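You operate a simulated robot arm through the tools that you are given. There is no shell and no other tool.

You are at the controls of a simulated robot arm. One attempt, no reset.

JOB
Wipe the plate clean, then print the insole on the slide.
Fine: block back, drawer shut, switch on last. Set down upright: wiping block. What is to be rubbed or washed off counts as gone when no trace of it is left.

Only the result counts: the job must be done as asked and must still hold three seconds after the hand-in. Knocking over, shifting, dropping, spilling or breaking anything else fails it.

ROBOT AND FRAMES
A 6-joint arm with a two-finger parallel gripper, fixed in place. Base frame: the origin is on the floor under the middle of its stand, x ahead of it, y to its left, z up. Lengths are in mm, angles in rad, forces in N, time in s.
With the tool pointing down near the work surface it reaches from about 360 to 760 mm from the base axis. Its first joint turns from -1.152 to 1.152 rad. Payload 2.45 kg.
The TCP is the grasp point between the finger pads, 24 mm short of the fingertips. In the tool frame z runs along the fingers and y along their closing line. The gripper opens to 68 mm. The fingers are 17 mm wide and 10 mm thick; the gripper's body (40 by 70 mm) begins 41 mm behind the TCP.
Orientation is told as [roll, pitch, yaw] about the base's x, y, z axes, in that order, counted from this pose: with the fingers straight down and closing along the base's y, the tool's x points along the base's -x, its y along +y and its z along -z.

CONTROLS
- The arm moves only by the tool drive_tool. Its argument "motion" is a list of rows, each an object of numbers (a shift or turn left out is 0, a gripper value left out holds the last): "dx", "dy", "dz": the shift along the tool's x, y, z in mm; "ax", "ay", "az": the turn, a rotation vector about the tool's x, y, z in rad; "hand": the opening, from 0 (shut) to 1 (fully open). In form: [{"dx": .., "dy": .., "dz": .., "ax": .., "ay": .., "az": .., "hand": ..}, ...]. A call has 1 to 20 rows; each row shifts and turns the commanded pose from where the row before left it, along the tool's axes as they then stand. A row lasts 0.2 s, in which the tool goes at most 50 mm and 0.15 rad; a call with a longer step from one row to the next is refused whole, and so is a gripper value outside its range. A pose out of reach is approached as far as the arm can. The call stops where the force on the tool passes 90 N (or 10 N more than at its start, if that is more) or the arm is blocked; 0.2 s more then pass. The fingers move at their own pace (about 108 mm/s each) and stop on an object; they squeeze with about 37 N. The grip force told is the motor's: it shows also when the fingers shut on nothing. Time passes only in rows, and 0.2 s behind the last, so rows that do not move let the fingers close. The reply holds the time, the measured pose of the TCP, the force on the tool along the base axes, the opening and the grip force, in the units named above and with some noise, with the torque about the TCP (base axes, N m) and any sound that the robot's microphone picked up, and new pictures: "views" is both (left out), scene, wrist or none.
- Cameras (640 x 400 px; columns grow to the right, rows downward): "scene" is fixed at [153.5, 407.2, 1460.9]; the picture's right is [-0.86, -0.52, 0.00], its down [-0.31, 0.51, -0.80] and it looks along [0.41, -0.69, -0.60] (base axes); focal length 334 px, centre (320, 200). "wrist" rides on the gripper at [84, 11, -75] in the tool frame; the picture's right is [-0.13, 0.99, 0.00], its down [-0.60, -0.08, -0.79] and it looks along [-0.79, -0.10, 0.61] (tool axes); focal length 251 px, centre (320, 200). There is no depth. A picture from a camera that has moved, and an enlarged one, comes with that camera's place and axes in the base frame and with its lens.
- close_up(camera, box): a new picture of the part [left, top, right, bottom] of that camera's present view, enlarged. It takes no simulated time.
- hand_in(): hands the job in; it is judged then, once.

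Nothing tells you positions but the pictures and the camera data. Unless the task says otherwise, let go and move clear before handing in.

The tools are called as a command line: name --argument value ..., lists and objects as JSON in quotes. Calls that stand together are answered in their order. drive_tool: Moves the arm, as the interface text tells. Its arguments: {"type":"object","properties":{"motion":{"type":"array"},"views":{"type":"string","enum":["both","scene","wrist","none"]}},"required":["motion"]} The other tools are called the same way: close_up (camera, box) takes an enlarged picture of a part of a camera's view; hand_in () hands the job in.

At the start:

```text
clock: 0.0
tool_pos: [372.8, -219.2, 1236.0]
tcp_rot: [-0.001, 0.002, 0.0]
contact_force: [-0.3, 0.4, -0.4]
torque: [-0.01, 0.04, 0.04]
grip_width: 68.1
finger_force: 0.1
```

scene: 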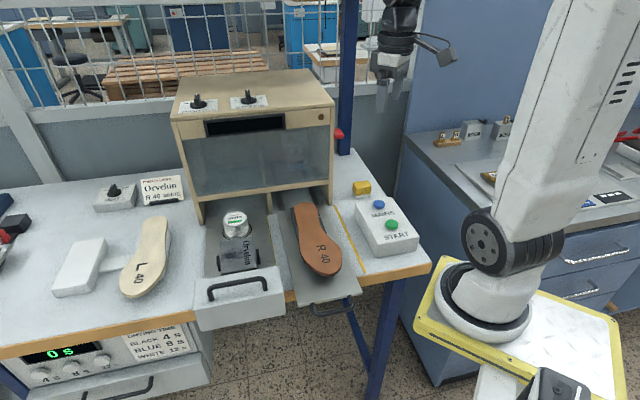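
wrist: 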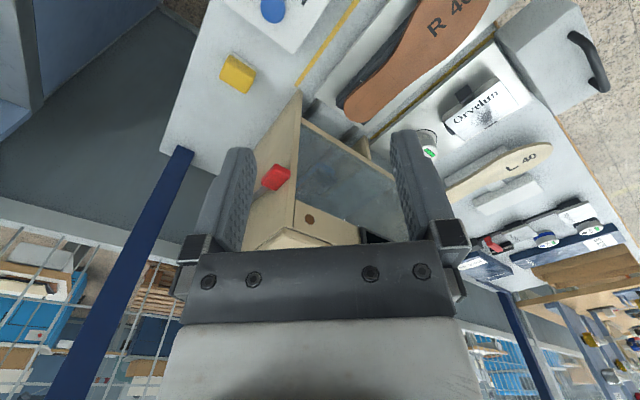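

I see a workbench with a pad-printing machine (a drawer holding a printing plate and ink cup, a slide carrying the brown R 40 insole), a button box, and a timer. I'll look closely at the details before moving.

close_up --camera "scene" --box '[160, 60, 360, 185]'

close_up --camera "scene" --box '[180, 180, 380, 330]'

close_up --camera "scene" --box '[320, 160, 450, 270]'

close_up --camera "scene" --box '[0, 160, 200, 310]'

close_up --camera "scene" --box '[0, 300, 220, 400]'

close_up --camera "wrist" --box '[340, 0, 640, 200]'

```text
3.20 times, centred on (260, 122) of scene
camera zoom: at [153.5, 407.2, 1460.9], right [-0.86, -0.52, 0.0], down [-0.31, 0.51, -0.8], along [0.41, -0.69, -0.6], focal length 1070 px, centre (512, 448)
```

zoom: 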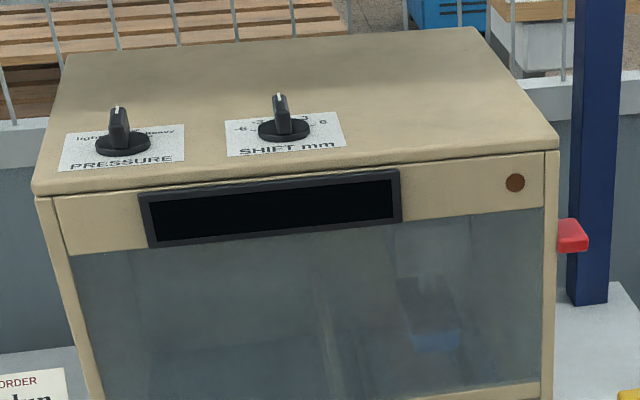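

```text
2.67 times, centred on (280, 255) of scene
camera zoom: at [153.5, 407.2, 1460.9], right [-0.86, -0.52, 0.0], down [-0.31, 0.51, -0.8], along [0.41, -0.69, -0.6], focal length 892 px, centre (427, 53)
```

zoom: 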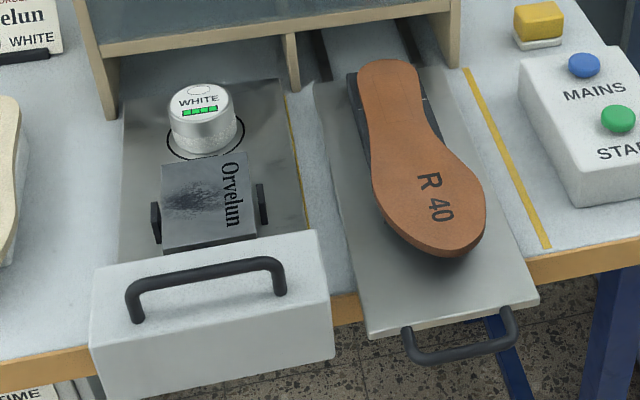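

```text
3.64 times, centred on (385, 215) of scene
camera zoom: at [153.5, 407.2, 1460.9], right [-0.86, -0.52, 0.0], down [-0.31, 0.51, -0.8], along [0.41, -0.69, -0.6], focal length 1216 px, centre (84, 146)
```

zoom: 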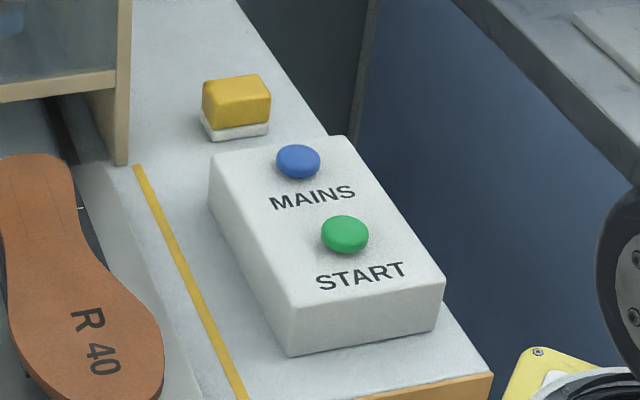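

```text
2.67 times, centred on (100, 235) of scene
camera zoom: at [153.5, 407.2, 1460.9], right [-0.86, -0.52, 0.0], down [-0.31, 0.51, -0.8], along [0.41, -0.69, -0.6], focal length 892 px, centre (907, 107)
```

zoom: 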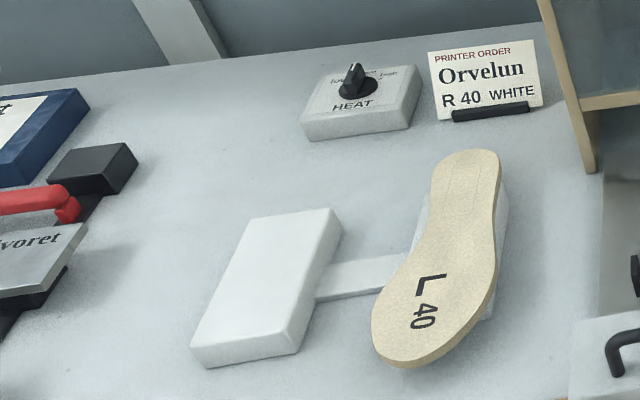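

```text
2.91 times, centred on (110, 350) of scene
camera zoom: at [153.5, 407.2, 1460.9], right [-0.86, -0.52, 0.0], down [-0.31, 0.51, -0.8], along [0.41, -0.69, -0.6], focal length 973 px, centre (931, -236)
```

zoom: 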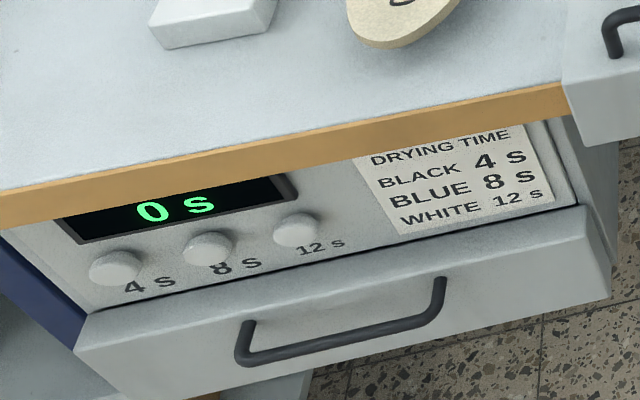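

```text
2.00 times, centred on (490, 100) of wrist
camera zoom: at [290.1, -206.6, 1310.7], right [0.13, 0.99, 0.0], down [0.6, -0.08, 0.79], along [0.79, -0.1, -0.61], focal length 503 px, centre (-20, 400)
```

zoom: 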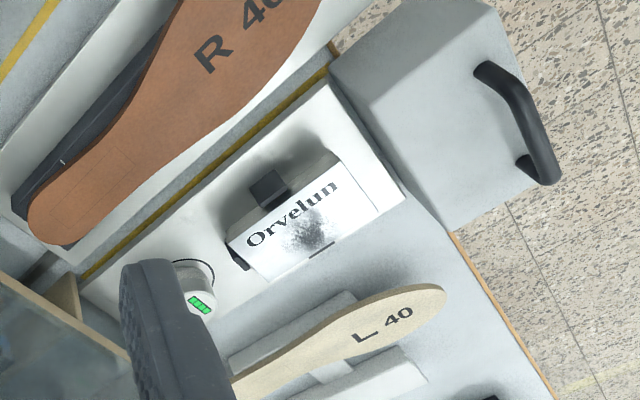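

The bench sits at about 45° to the base. The yellow wiping block is near (467, -360), the plate near (595, 45), the slide handle near (347, 45), the drawer handle near (530, 105), and the MAINS/START box is on the right. I'll move the wrist camera for better views before touching anything.

drive_tool --motion '[{"dy": 48, "dz": 15}, {"dy": 48, "dz": 15}, {"dy": 48, "dz": 15}, {"dy": 48, "dz": 15}, {"dy": 48, "dz": 15}, {"dz": 10}]' --views "both"

close_up --camera "scene" --box '[165, 80, 265, 142]'

close_up --camera "scene" --box '[200, 205, 296, 265]'

close_up --camera "scene" --box '[320, 110, 400, 160]'

```text
refused: row 1 steps farther than a row can; nothing moved
```

```text
6.40 times, centred on (215, 111) of scene
camera zoom: at [153.5, 407.2, 1460.9], right [-0.86, -0.52, 0.0], down [-0.31, 0.51, -0.8], along [0.41, -0.69, -0.6], focal length 2141 px, centre (992, 770)
```

zoom: 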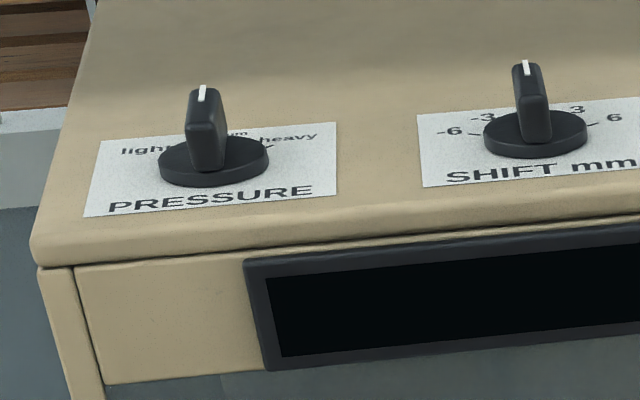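

```text
6.67 times, centred on (248, 235) of scene
camera zoom: at [153.5, 407.2, 1460.9], right [-0.86, -0.52, 0.0], down [-0.31, 0.51, -0.8], along [0.41, -0.69, -0.6], focal length 2230 px, centre (800, -33)
```

zoom: 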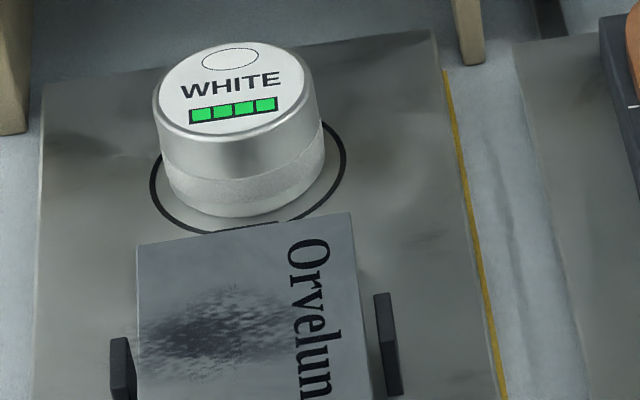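

```text
8.00 times, centred on (360, 135) of scene
camera zoom: at [153.5, 407.2, 1460.9], right [-0.86, -0.52, 0.0], down [-0.31, 0.51, -0.8], along [0.41, -0.69, -0.6], focal length 2676 px, centre (0, 720)
```

zoom: 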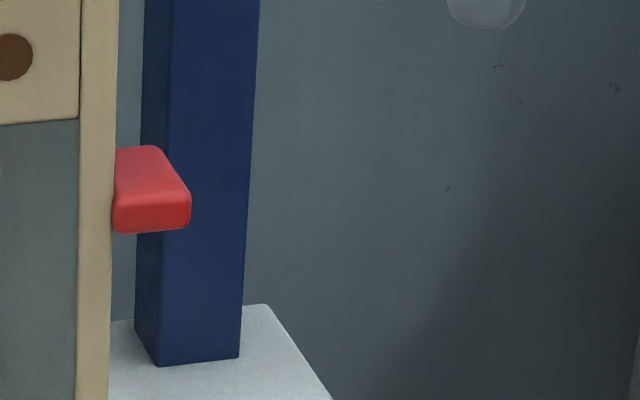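

The knobs look set (pressure at middle, shift at 0). The previous step was slightly too long, so I'll repeat it with shorter steps.

drive_tool --motion '[{"dy": 45, "dz": 15}, {"dy": 45, "dz": 15}, {"dy": 45, "dz": 15}, {"dy": 45, "dz": 15}, {"dy": 45, "dz": 15}, {"dy": 15, "dz": 10}]' --views "both"

```text
clock: 1.4
tool_pos: [371.7, 23.4, 1149.9]
tcp_rot: [-0.001, -0.002, -0.002]
contact_force: [0.1, -0.6, 0.3]
torque: [-0.02, -0.04, 0.0]
grip_width: 67.9
finger_force: 0.1
camera wrist: at [289.4, 35.5, 1225.0], right [0.13, 0.99, 0.0], down [0.6, -0.08, 0.79], along [0.79, -0.1, -0.61], focal length 251 px, centre (320, 200)
```

scene: 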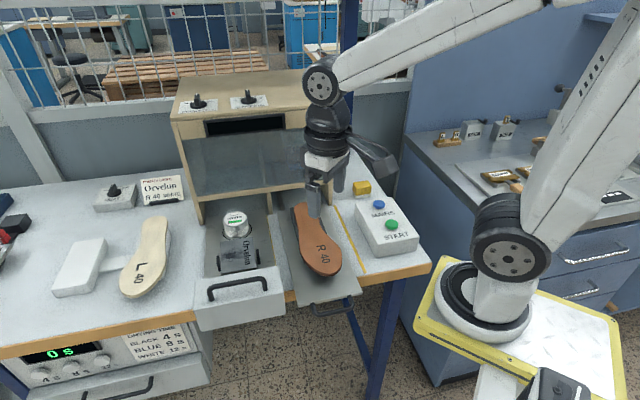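
wrist: 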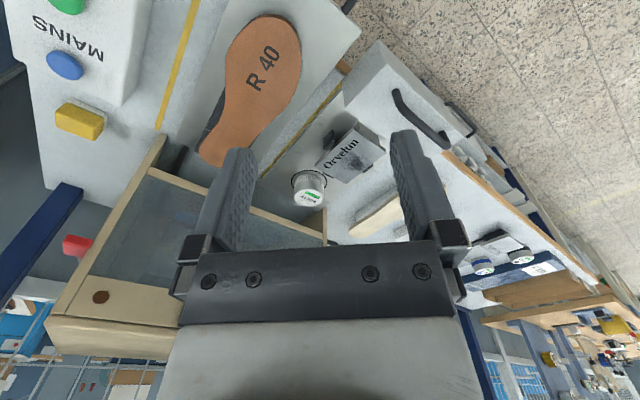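

close_up --camera "wrist" --box '[270, 90, 430, 190]'

close_up --camera "wrist" --box '[0, 0, 240, 150]'

close_up --camera "wrist" --box '[340, 20, 500, 120]'

close_up --camera "wrist" --box '[190, 0, 350, 100]'

close_up --camera "wrist" --box '[0, 150, 240, 300]'

```text
4.00 times, centred on (350, 140) of wrist
camera zoom: at [289.4, 35.5, 1225.0], right [0.13, 0.99, 0.0], down [0.6, -0.08, 0.79], along [0.79, -0.1, -0.61], focal length 1006 px, centre (200, 440)
```

zoom: 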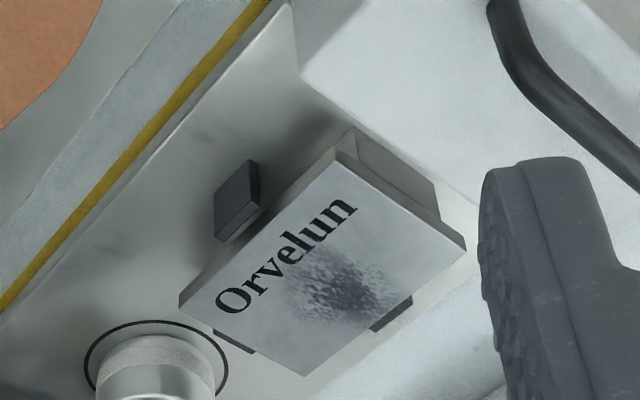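

```text
2.67 times, centred on (120, 75) of wrist
camera zoom: at [289.4, 35.5, 1225.0], right [0.13, 0.99, 0.0], down [0.6, -0.08, 0.79], along [0.79, -0.1, -0.61], focal length 670 px, centre (853, 533)
```

zoom: 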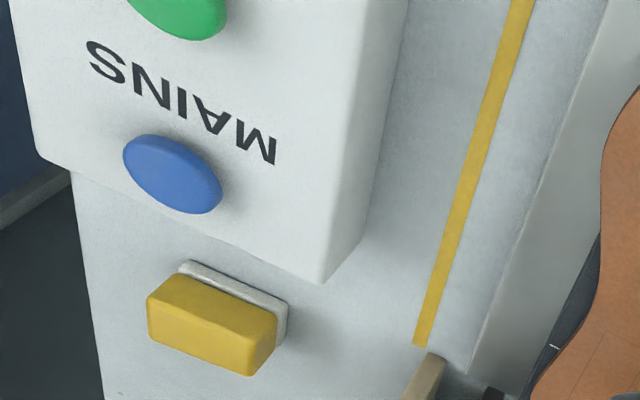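

```text
4.00 times, centred on (420, 70) of wrist
camera zoom: at [289.4, 35.5, 1225.0], right [0.13, 0.99, 0.0], down [0.6, -0.08, 0.79], along [0.79, -0.1, -0.61], focal length 1006 px, centre (-80, 720)
```

zoom: 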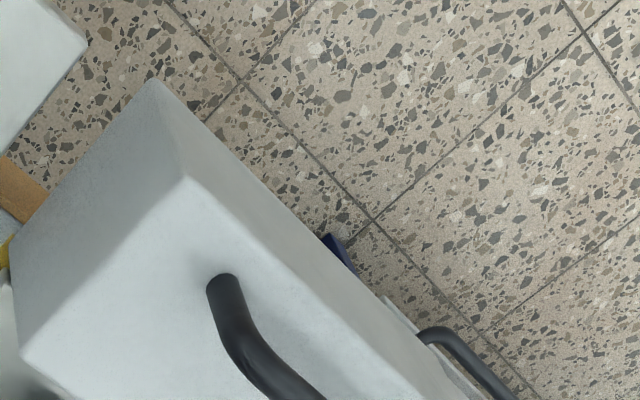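

```text
4.00 times, centred on (270, 50) of wrist
camera zoom: at [289.4, 35.5, 1225.0], right [0.13, 0.99, 0.0], down [0.6, -0.08, 0.79], along [0.79, -0.1, -0.61], focal length 1006 px, centre (520, 800)
```

zoom: 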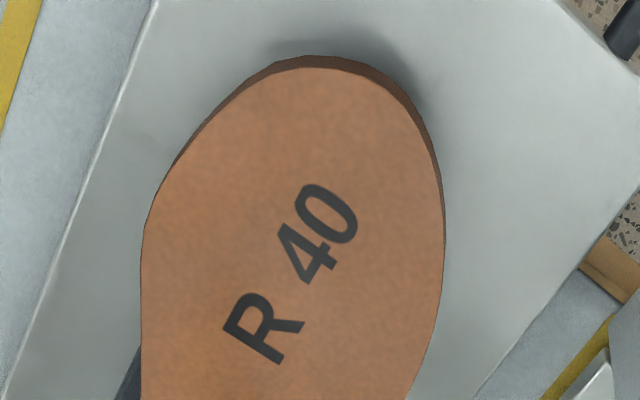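

```text
2.67 times, centred on (120, 225) of wrist
camera zoom: at [289.4, 35.5, 1225.0], right [0.13, 0.99, 0.0], down [0.6, -0.08, 0.79], along [0.79, -0.1, -0.61], focal length 670 px, centre (853, 133)
```

zoom: 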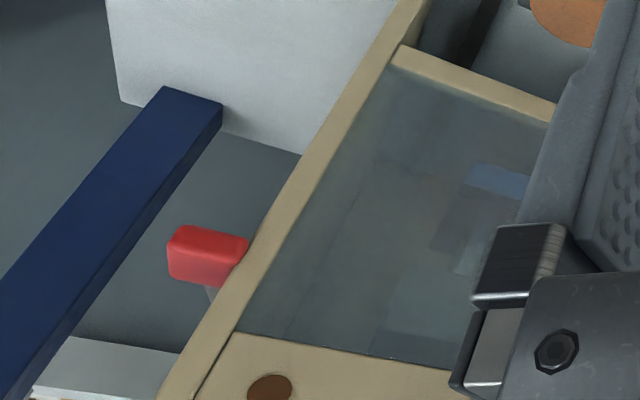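

The plate is about 100 x 74 mm, its centre is near (590, 48, 910), and the smudge lies beside the lettering. I'll move in closer for a detailed look at the plate and its clamps.

drive_tool --motion '[{"dx": -10, "dz": 30}, {"dx": -10, "dz": 30}, {"dx": -10, "dz": 30}, {"dx": -10, "dz": 30}, {"dz": 0}]' --views "wrist"

close_up --camera "wrist" --box '[250, 100, 410, 260]'

close_up --camera "wrist" --box '[100, 0, 260, 100]'

close_up --camera "wrist" --box '[330, 20, 490, 120]'

```text
clock: 2.6
tool_pos: [413.8, 22.4, 1030.9]
tcp_rot: [0.001, 0.0, 0.0]
contact_force: [-0.8, -0.7, 0.7]
torque: [0.03, -0.01, -0.02]
grip_width: 68.1
finger_force: 0.0
camera wrist: at [331.5, 34.2, 1104.8], right [0.13, 0.99, 0.0], down [0.6, -0.08, 0.79], along [0.79, -0.1, -0.61], focal length 251 px, centre (320, 200)
```

wrist: 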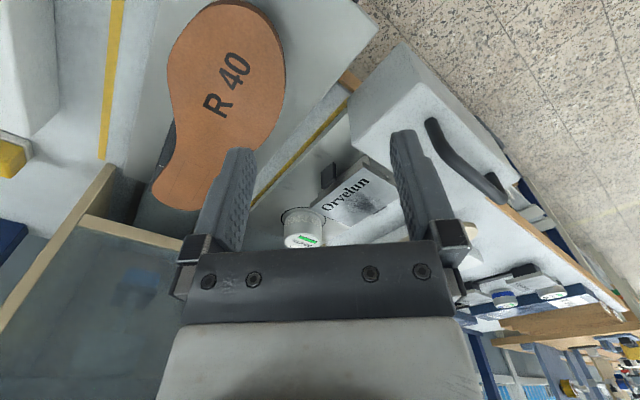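

```text
2.50 times, centred on (330, 180) of wrist
camera zoom: at [331.5, 34.2, 1104.8], right [0.13, 0.99, 0.0], down [0.6, -0.08, 0.79], along [0.79, -0.1, -0.61], focal length 629 px, centre (295, 250)
```

zoom: 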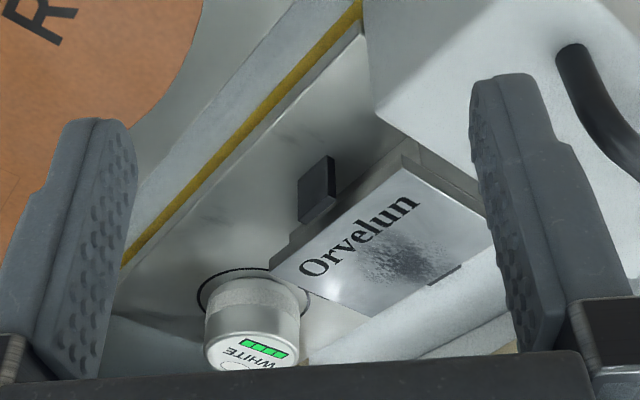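

```text
4.00 times, centred on (180, 50) of wrist
camera zoom: at [331.5, 34.2, 1104.8], right [0.13, 0.99, 0.0], down [0.6, -0.08, 0.79], along [0.79, -0.1, -0.61], focal length 1006 px, centre (880, 800)
```

zoom: 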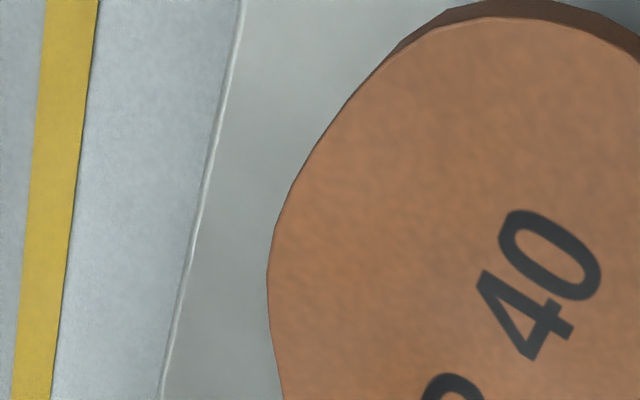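

```text
4.00 times, centred on (410, 70) of wrist
camera zoom: at [331.5, 34.2, 1104.8], right [0.13, 0.99, 0.0], down [0.6, -0.08, 0.79], along [0.79, -0.1, -0.61], focal length 1006 px, centre (-40, 720)
```

zoom: 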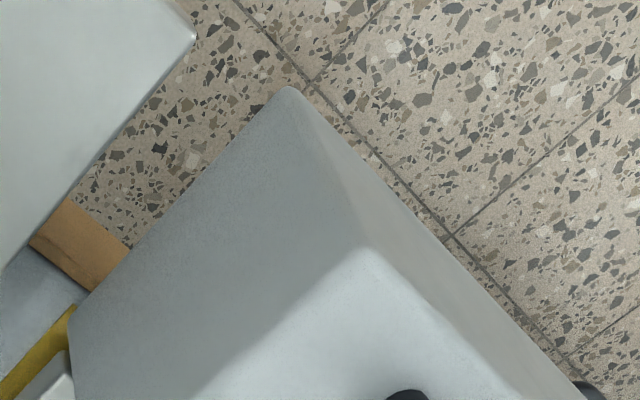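

The plate lies at roughly z≈905–912 on a black base, with clamps on both sides. Next I'll look at the wiping block and the button box.

drive_tool --motion '[{"dx": 3, "dy": -49, "dz": -2}, {"dx": 3, "dy": -49, "dz": -2}, {"dx": 3, "dy": -49, "dz": -2}, {"dx": 3, "dy": -49, "dz": -2}, {"dx": 3, "dy": -49, "dz": -2}, {"dx": 1, "dy": -47, "dz": 0}, {"az": 0.131}, {"az": 0.131}, {"az": 0.131}, {"az": 0.131}, {"az": 0.131}, {"az": 0.13}]' --views "both"

close_up --camera "wrist" --box '[240, 60, 400, 160]'

```text
clock: 5.2
tool_pos: [398.1, -269.9, 1041.9]
tcp_rot: [0.001, -0.001, -0.789]
contact_force: [-0.3, -0.1, 0.1]
torque: [-0.05, 0.0, 0.02]
grip_width: 67.9
finger_force: 0.1
camera wrist: at [347.0, -202.7, 1116.0], right [0.79, 0.61, 0.0], down [0.37, -0.48, 0.79], along [0.48, -0.63, -0.61], focal length 251 px, centre (320, 200)
```

scene: 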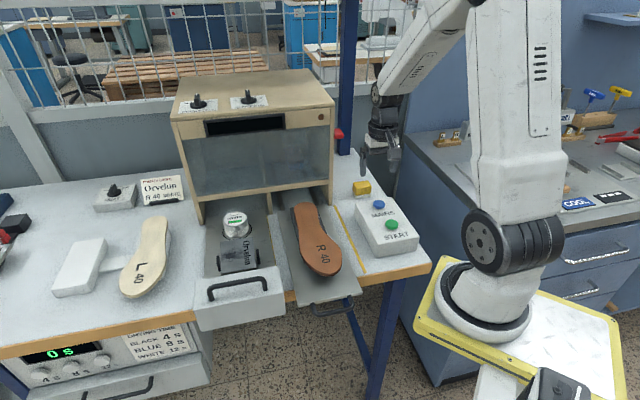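
wrist: 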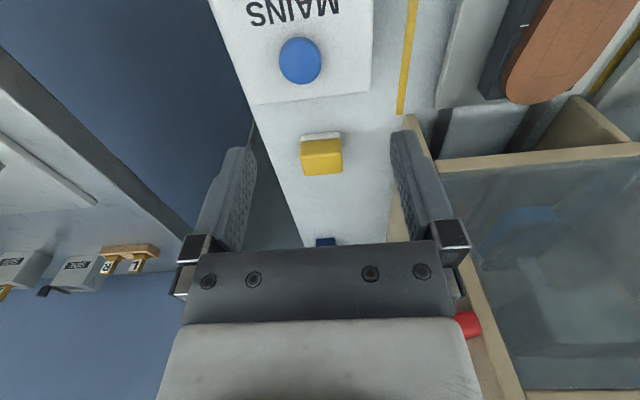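

```text
4.00 times, centred on (320, 110) of wrist
camera zoom: at [347.0, -202.7, 1116.0], right [0.79, 0.61, 0.0], down [0.37, -0.48, 0.79], along [0.48, -0.63, -0.61], focal length 1006 px, centre (320, 560)
```

zoom: 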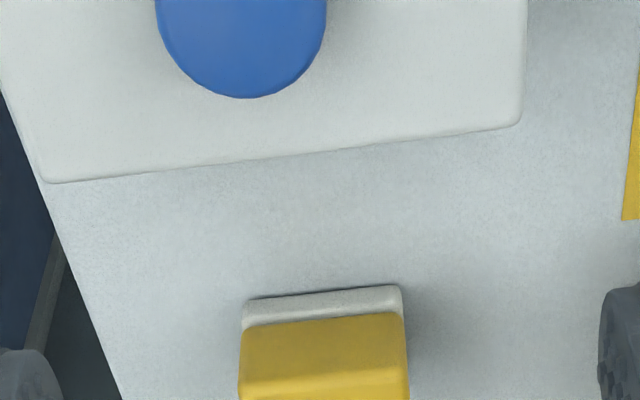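

close_up --camera "wrist" --box '[280, 115, 360, 190]'

close_up --camera "wrist" --box '[200, 0, 440, 150]'

close_up --camera "scene" --box '[330, 170, 394, 210]'

```text
5.33 times, centred on (320, 152) of wrist
camera zoom: at [347.0, -202.7, 1116.0], right [0.79, 0.61, 0.0], down [0.37, -0.48, 0.79], along [0.48, -0.63, -0.61], focal length 1341 px, centre (320, 453)
```

zoom: 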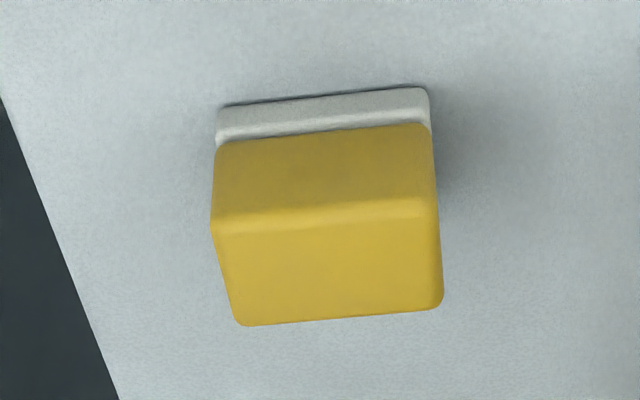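

```text
2.67 times, centred on (320, 75) of wrist
camera zoom: at [347.0, -202.7, 1116.0], right [0.79, 0.61, 0.0], down [0.37, -0.48, 0.79], along [0.48, -0.63, -0.61], focal length 670 px, centre (320, 533)
```

zoom: 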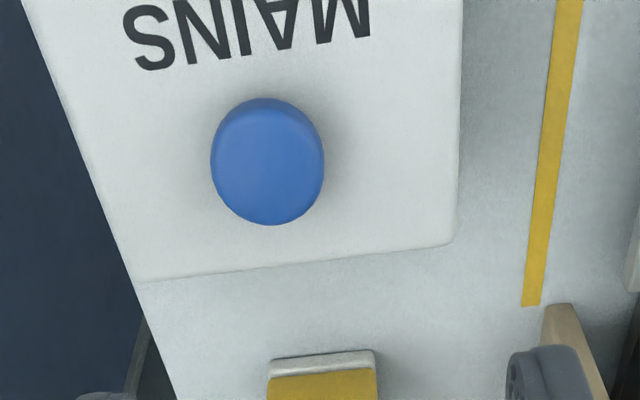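

```text
10.00 times, centred on (362, 190) of scene
camera zoom: at [153.5, 407.2, 1460.9], right [-0.86, -0.52, 0.0], down [-0.31, 0.51, -0.8], along [0.41, -0.69, -0.6], focal length 3345 px, centre (-100, 300)
```

zoom: 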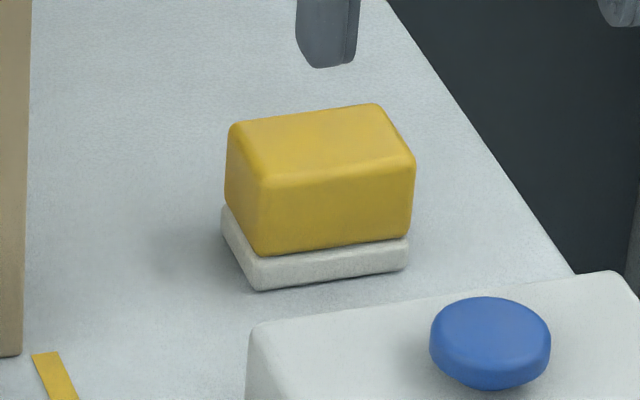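

The block is about 45 × 30 × 36 mm, upright on its felt, centred near (470, -360) with its long side at 45°. The table is at z≈879. I'll move above it with the fingers closing along its long side and check alignment.

drive_tool --motion '[{"dx": -38.2, "dy": -4.2, "dz": 15}, {"dx": -38.2, "dy": -4.2, "dz": 20}, {"dx": -38.2, "dy": -4.2, "dz": 20}, {"dz": 10, "hand": 1}]' --views "both"

close_up --camera "wrist" --box '[220, 120, 440, 260]'

close_up --camera "scene" --box '[320, 130, 416, 210]'

```text
clock: 6.2
tool_pos: [469.1, -359.3, 976.3]
tcp_rot: [0.0, 0.0, -0.785]
contact_force: [0.0, -0.3, -1.1]
torque: [-0.01, 0.03, 0.0]
grip_width: 68.0
finger_force: 0.1
camera wrist: at [419.0, -291.9, 1050.0], right [0.79, 0.61, 0.0], down [0.37, -0.48, 0.79], along [0.48, -0.63, -0.61], focal length 251 px, centre (320, 200)
```

scene: 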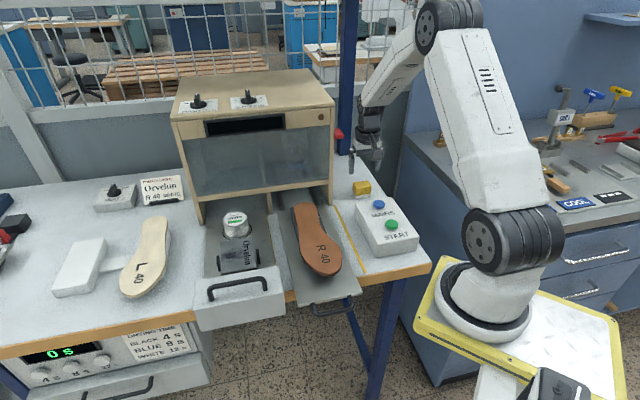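
wrist: 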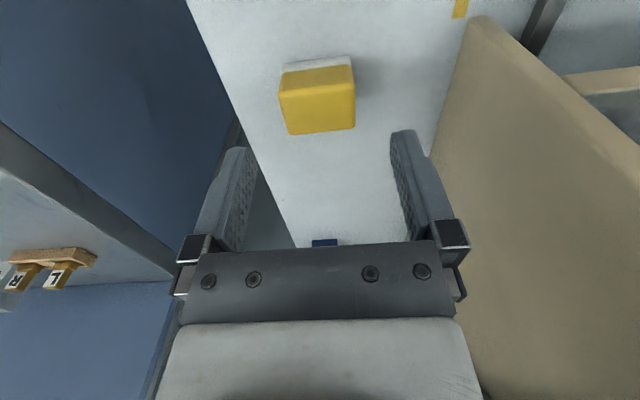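

```text
2.86 times, centred on (330, 190) of wrist
camera zoom: at [419.0, -291.9, 1050.0], right [0.79, 0.61, 0.0], down [0.37, -0.48, 0.79], along [0.48, -0.63, -0.61], focal length 718 px, centre (291, 229)
```

zoom: 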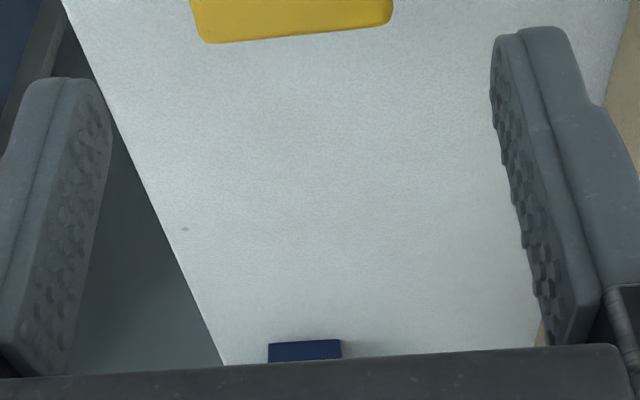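

```text
5.00 times, centred on (368, 170) of scene
camera zoom: at [153.5, 407.2, 1460.9], right [-0.86, -0.52, 0.0], down [-0.31, 0.51, -0.8], along [0.41, -0.69, -0.6], focal length 1672 px, centre (80, 350)
```

zoom: 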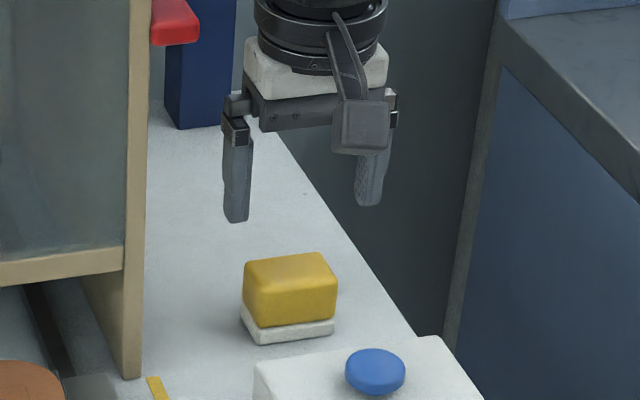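

close_up --camera "wrist" --box '[264, 50, 376, 140]'

```text
4.44 times, centred on (320, 95) of wrist
camera zoom: at [419.0, -291.9, 1050.0], right [0.79, 0.61, 0.0], down [0.37, -0.48, 0.79], along [0.48, -0.63, -0.61], focal length 1118 px, centre (320, 667)
```

zoom: 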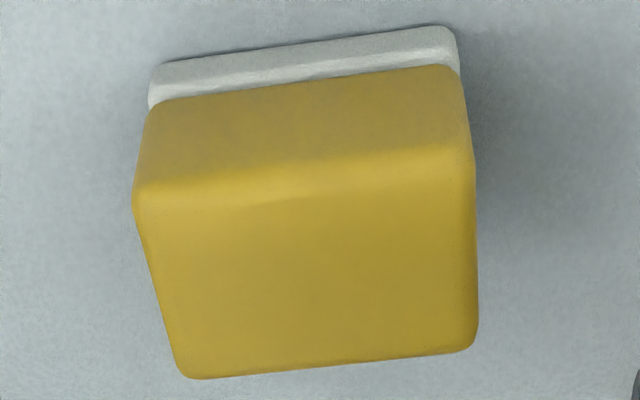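

Combining the views, the block's top is at z≈904, the table at ≈867, and the block centre is at about (476, -368). I'll correct sideways and descend to just above it for a check.

drive_tool --motion '[{"dx": -11.2, "dy": -1.3, "dz": 12}, {"dz": 12}, {"dz": 10}, {"dz": 2}]' --views "both"

close_up --camera "wrist" --box '[220, 60, 440, 200]'

close_up --camera "scene" --box '[330, 150, 394, 210]'

```text
clock: 7.2
tool_pos: [476.3, -369.5, 940.2]
tcp_rot: [0.002, -0.001, -0.785]
contact_force: [0.2, -0.3, 0.5]
torque: [0.02, -0.01, -0.03]
grip_width: 68.1
finger_force: 0.1
camera wrist: at [425.6, -301.3, 1014.4], right [0.79, 0.61, 0.0], down [0.37, -0.48, 0.79], along [0.48, -0.63, -0.61], focal length 251 px, centre (320, 200)
```

scene: 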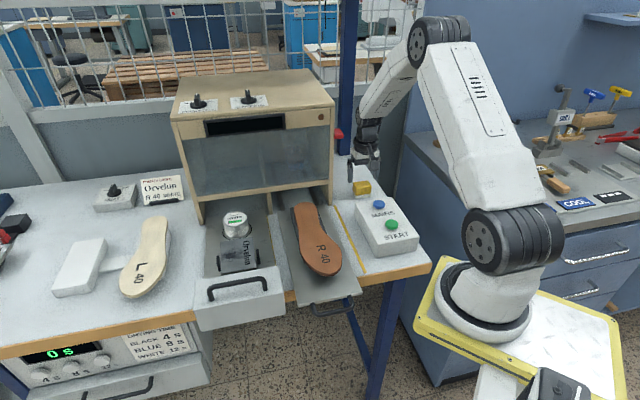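
wrist: 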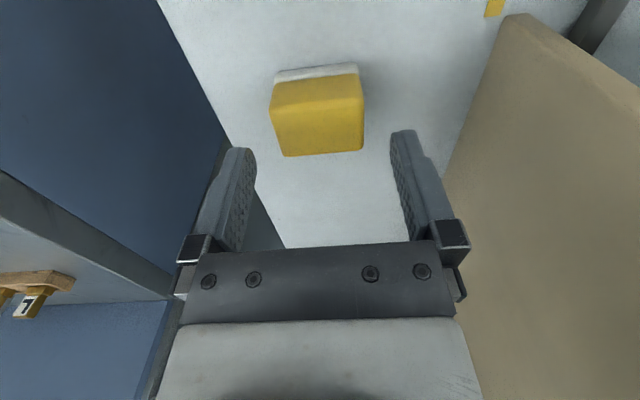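

```text
2.86 times, centred on (330, 130) of wrist
camera zoom: at [425.6, -301.3, 1014.4], right [0.79, 0.61, 0.0], down [0.37, -0.48, 0.79], along [0.48, -0.63, -0.61], focal length 718 px, centre (291, 400)
```

zoom: 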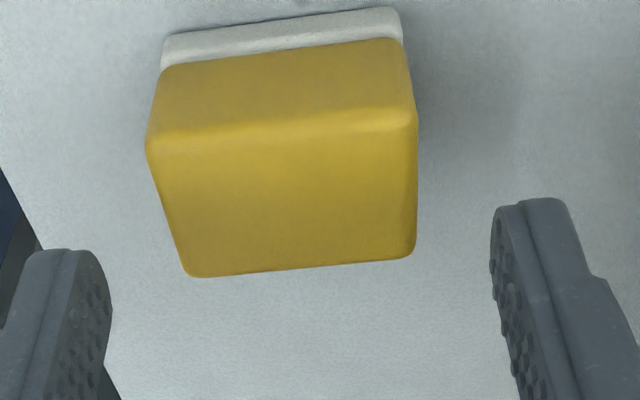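

```text
6.67 times, centred on (362, 180) of scene
camera zoom: at [153.5, 407.2, 1460.9], right [-0.86, -0.52, 0.0], down [-0.31, 0.51, -0.8], along [0.41, -0.69, -0.6], focal length 2230 px, centre (40, 333)
```

zoom: 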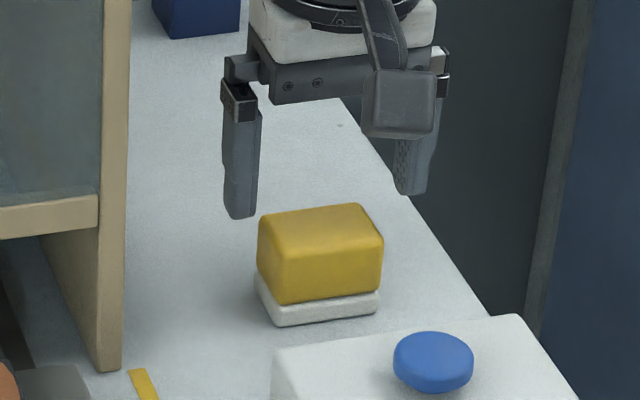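

Alignment is good: the block's centre projects onto the tool axis. Now I'll descend and grip it.

drive_tool --motion '[{"dz": 12}, {"dz": 12}, {"dz": 10}, {"dz": 5}]' --views "both"

close_up --camera "scene" --box '[330, 150, 394, 210]'

```text
clock: 8.2
tool_pos: [476.8, -369.9, 900.3]
tcp_rot: [0.001, -0.002, -0.784]
contact_force: [-0.2, 0.5, -0.2]
torque: [-0.01, 0.04, -0.01]
grip_width: 68.1
finger_force: 0.0
camera wrist: at [425.7, -301.4, 975.5], right [0.79, 0.61, 0.0], down [0.37, -0.48, 0.79], along [0.48, -0.63, -0.61], focal length 251 px, centre (320, 200)
```

scene: 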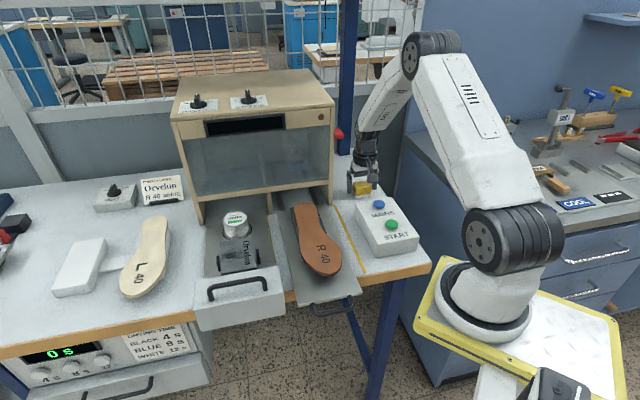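
wrist: 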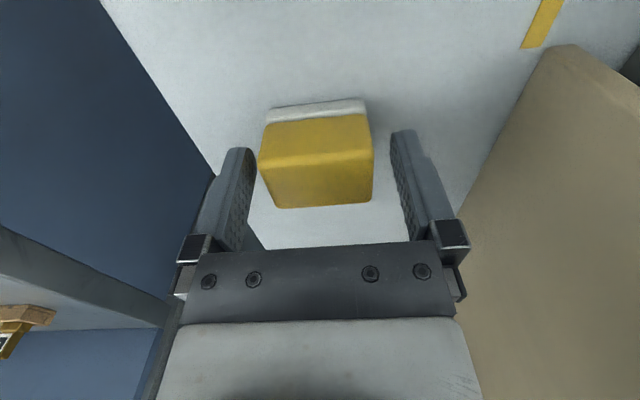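

```text
6.67 times, centred on (362, 180) of scene
camera zoom: at [153.5, 407.2, 1460.9], right [-0.86, -0.52, 0.0], down [-0.31, 0.51, -0.8], along [0.41, -0.69, -0.6], focal length 2230 px, centre (40, 333)
```

zoom: 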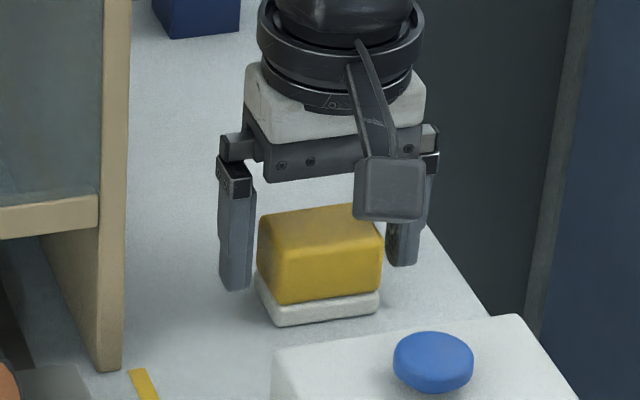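

drive_tool --motion '[{"hand": 0}, {"hand": 0}, {"hand": 0}]' --views "wrist"

```text
clock: 9.0
tool_pos: [475.8, -368.5, 900.4]
tcp_rot: [0.0, -0.001, -0.784]
contact_force: [-1.0, 0.0, -0.4]
torque: [0.02, -0.02, 0.0]
grip_width: 49.0
finger_force: 37.4
camera wrist: at [425.6, -301.3, 975.4], right [0.79, 0.61, 0.0], down [0.37, -0.48, 0.79], along [0.48, -0.63, -0.61], focal length 251 px, centre (320, 200)
```

wrist: 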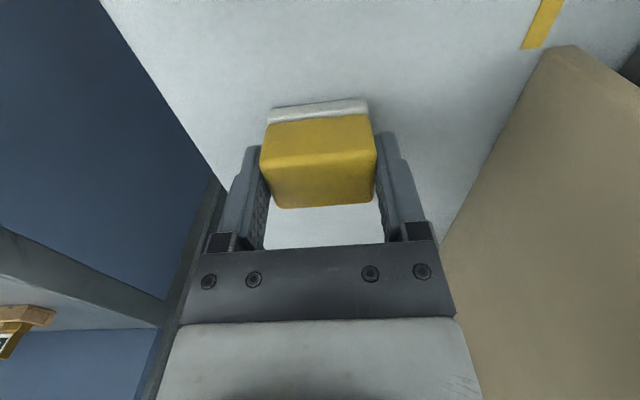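

The block is gripped (49 mm). I'll lift it straight up, come out toward the robot, and carry it over to the plate.

drive_tool --motion '[{"dz": -10}, {"dz": -30}, {"dz": -40}, {"dz": -40}, {"dx": 40}, {"dx": 45}, {"dx": 45}, {"dx": 45}, {"dx": 22}]' --views "both"

```text
clock: 11.0
tool_pos: [335.7, -229.4, 1020.6]
tcp_rot: [-0.001, -0.003, -0.787]
contact_force: [0.2, 0.2, -0.5]
torque: [0.02, 0.01, -0.02]
grip_width: 0.0
finger_force: 23.4
camera wrist: at [284.3, -162.7, 1096.5], right [0.79, 0.61, 0.0], down [0.37, -0.48, 0.79], along [0.48, -0.63, -0.61], focal length 251 px, centre (320, 200)
```

scene: 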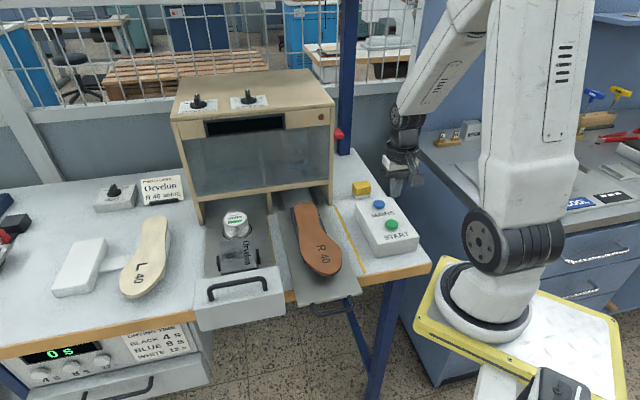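
wrist: 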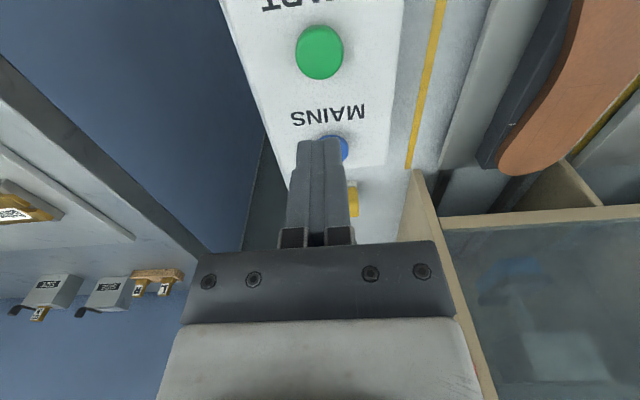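

The gripper came up empty; the block slipped out. I'll check where and how it stands now.

close_up --camera "scene" --box '[330, 170, 394, 210]'

close_up --camera "wrist" --box '[260, 100, 420, 240]'

close_up --camera "wrist" --box '[220, 0, 440, 140]'

```text
10.00 times, centred on (362, 190) of scene
camera zoom: at [153.5, 407.3, 1460.9], right [-0.86, -0.52, 0.0], down [-0.31, 0.51, -0.8], along [0.41, -0.69, -0.6], focal length 3345 px, centre (-100, 300)
```

zoom: 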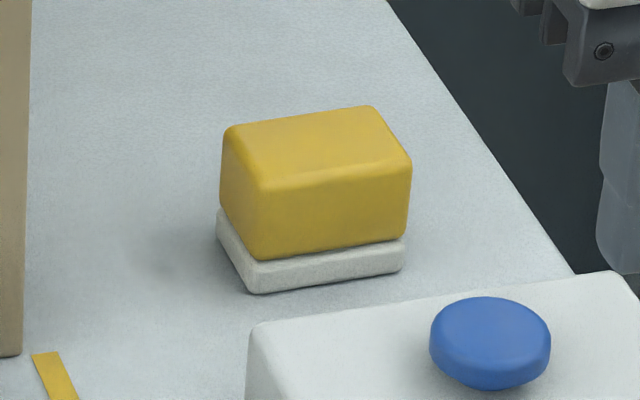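

```text
2.86 times, centred on (340, 170) of wrist
camera zoom: at [284.3, -162.7, 1096.5], right [0.79, 0.61, 0.0], down [0.37, -0.48, 0.79], along [0.48, -0.63, -0.61], focal length 718 px, centre (263, 286)
```

zoom: 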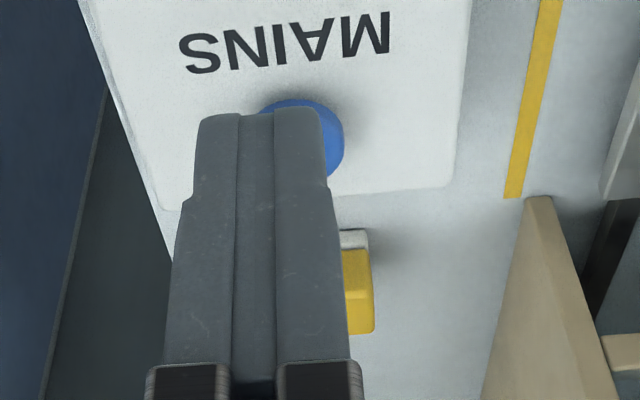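

```text
2.86 times, centred on (330, 70) of wrist
camera zoom: at [284.3, -162.7, 1096.5], right [0.79, 0.61, 0.0], down [0.37, -0.48, 0.79], along [0.48, -0.63, -0.61], focal length 718 px, centre (291, 571)
```

zoom: 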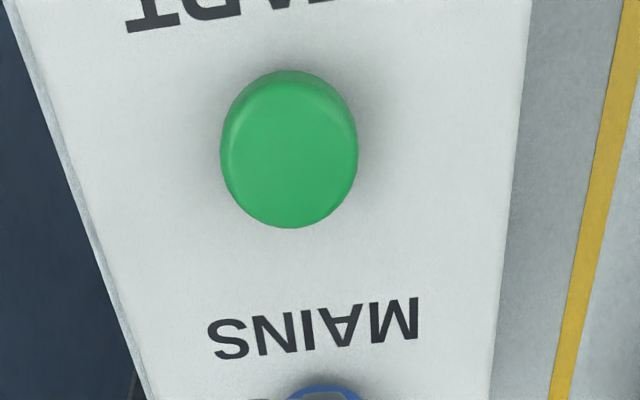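

The block is still upright in its place, moved by about 1 mm. I'll go back, grip deeper on it, and lift slowly while watching the grip.

drive_tool --motion '[{"hand": 1}, {"dx": -45, "hand": 1}, {"dx": -45}, {"dx": -45}, {"dx": -45}, {"dx": -17, "dz": 20}, {"dz": 30}, {"dz": 30}, {"dz": 0}]' --views "wrist"

close_up --camera "scene" --box '[330, 150, 394, 210]'

```text
clock: 13.0
tool_pos: [475.5, -366.6, 940.5]
tcp_rot: [0.0, -0.001, -0.785]
contact_force: [-0.6, 0.0, 0.1]
torque: [0.01, 0.0, -0.01]
grip_width: 67.9
finger_force: 0.1
camera wrist: at [425.5, -298.9, 1014.9], right [0.79, 0.61, 0.0], down [0.37, -0.48, 0.79], along [0.48, -0.63, -0.61], focal length 251 px, centre (320, 200)
```

wrist: 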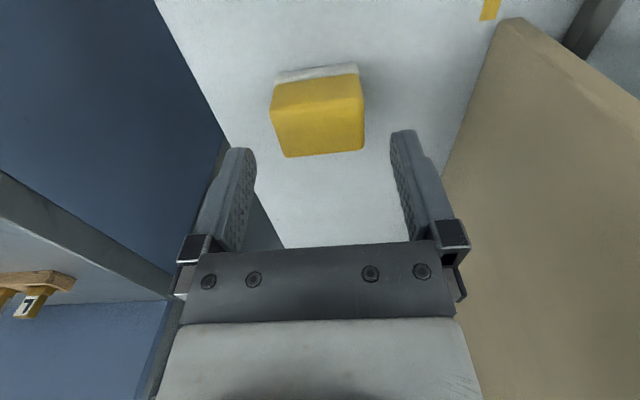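

```text
6.67 times, centred on (362, 180) of scene
camera zoom: at [153.5, 407.2, 1460.9], right [-0.86, -0.52, 0.0], down [-0.31, 0.51, -0.8], along [0.41, -0.69, -0.6], focal length 2230 px, centre (40, 333)
```

zoom: 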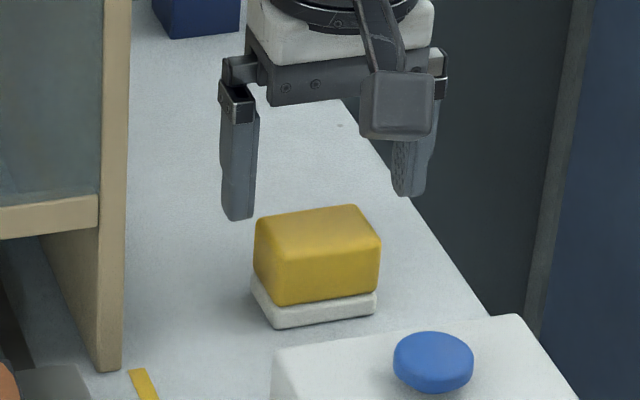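

drive_tool --motion '[{"dz": 12}, {"dz": 12}, {"dz": 12}, {"dz": 9}, {"dz": 0}, {"hand": 0}, {"hand": 0}, {"hand": 0}, {"hand": 0}]' --views "both"

close_up --camera "scene" --box '[330, 150, 394, 210]'

close_up --camera "wrist" --box '[220, 80, 420, 250]'

```text
clock: 15.0
tool_pos: [475.2, -367.7, 896.2]
tcp_rot: [-0.001, 0.001, -0.786]
contact_force: [0.5, 0.3, 0.9]
torque: [-0.02, -0.03, 0.0]
grip_width: 49.3
finger_force: 36.9
camera wrist: at [425.0, -300.3, 970.9], right [0.79, 0.61, 0.0], down [0.37, -0.48, 0.79], along [0.48, -0.63, -0.61], focal length 251 px, centre (320, 200)
```

scene: 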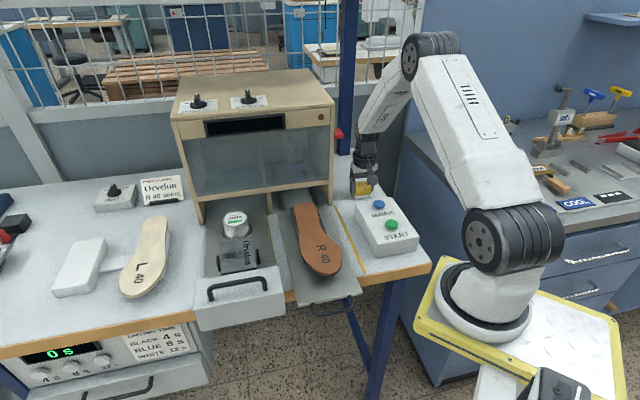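
wrist: 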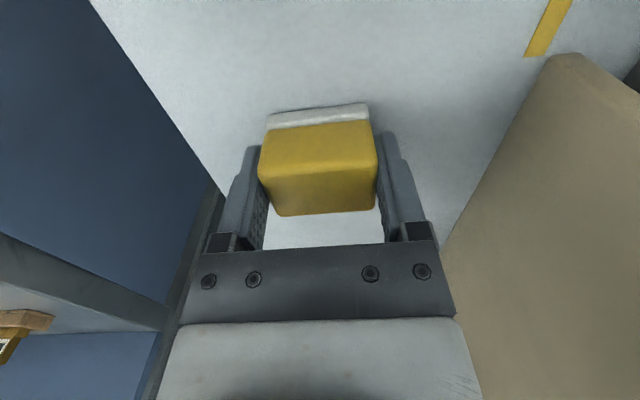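

```text
6.67 times, centred on (362, 180) of scene
camera zoom: at [153.5, 407.2, 1460.9], right [-0.86, -0.52, 0.0], down [-0.31, 0.51, -0.8], along [0.41, -0.69, -0.6], focal length 2230 px, centre (40, 333)
```

zoom: 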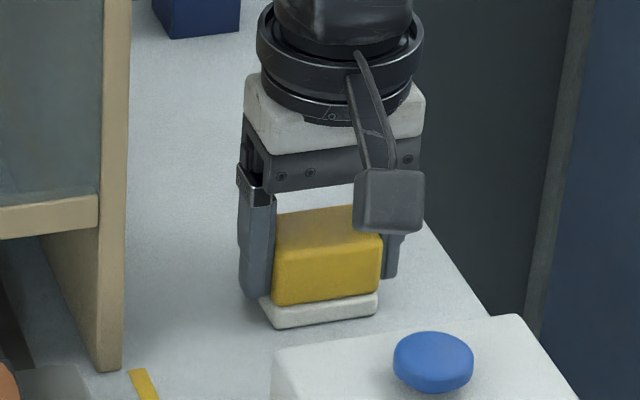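

```text
2.35 times, centred on (320, 165) of wrist
camera zoom: at [425.0, -300.3, 970.9], right [0.79, 0.61, 0.0], down [0.37, -0.48, 0.79], along [0.48, -0.63, -0.61], focal length 592 px, centre (320, 282)
```

zoom: 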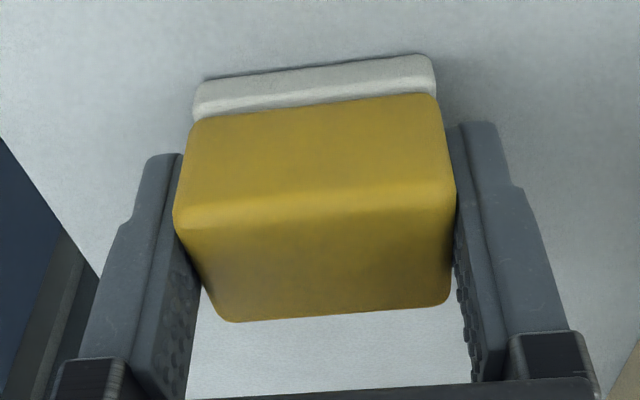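

drive_tool --motion '[{"dz": -2}, {"dz": -3}, {"dz": -3}, {"dz": -4}]' --views "both"

close_up --camera "scene" --box '[330, 150, 394, 210]'

```text
clock: 16.0
tool_pos: [476.4, -368.2, 909.0]
tcp_rot: [0.0, 0.001, -0.785]
contact_force: [0.2, -0.2, 0.4]
torque: [0.0, -0.02, 0.01]
grip_width: 49.0
finger_force: 37.6
camera wrist: at [425.9, -300.3, 982.8], right [0.79, 0.61, 0.0], down [0.37, -0.48, 0.79], along [0.48, -0.63, -0.61], focal length 251 px, centre (320, 200)
```

scene: 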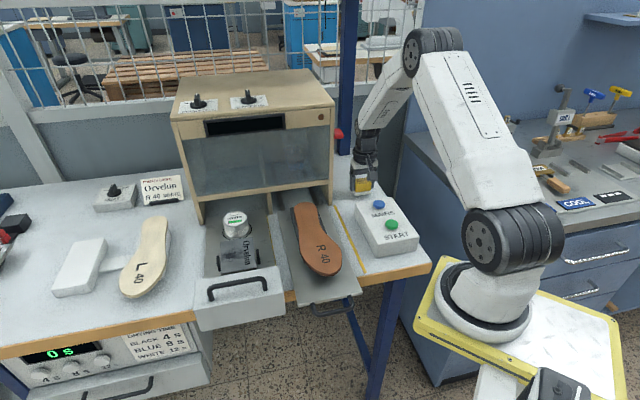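
wrist: 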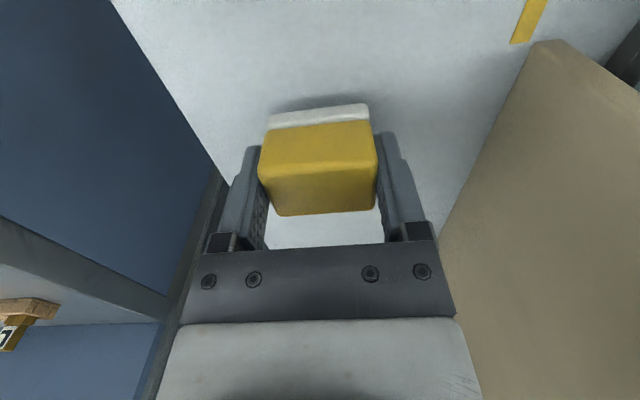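

```text
6.67 times, centred on (362, 180) of scene
camera zoom: at [153.5, 407.2, 1460.9], right [-0.86, -0.52, 0.0], down [-0.31, 0.51, -0.8], along [0.41, -0.69, -0.6], focal length 2230 px, centre (40, 333)
```

zoom: 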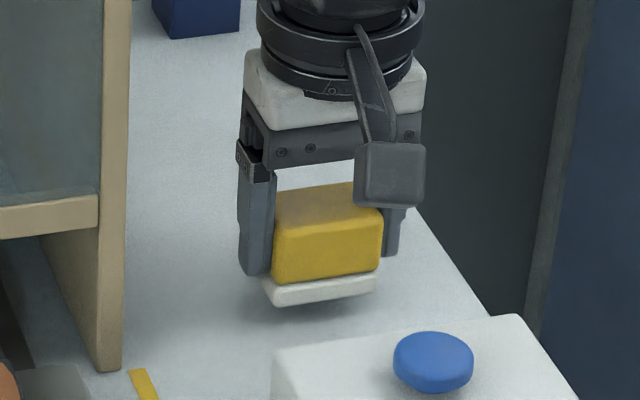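

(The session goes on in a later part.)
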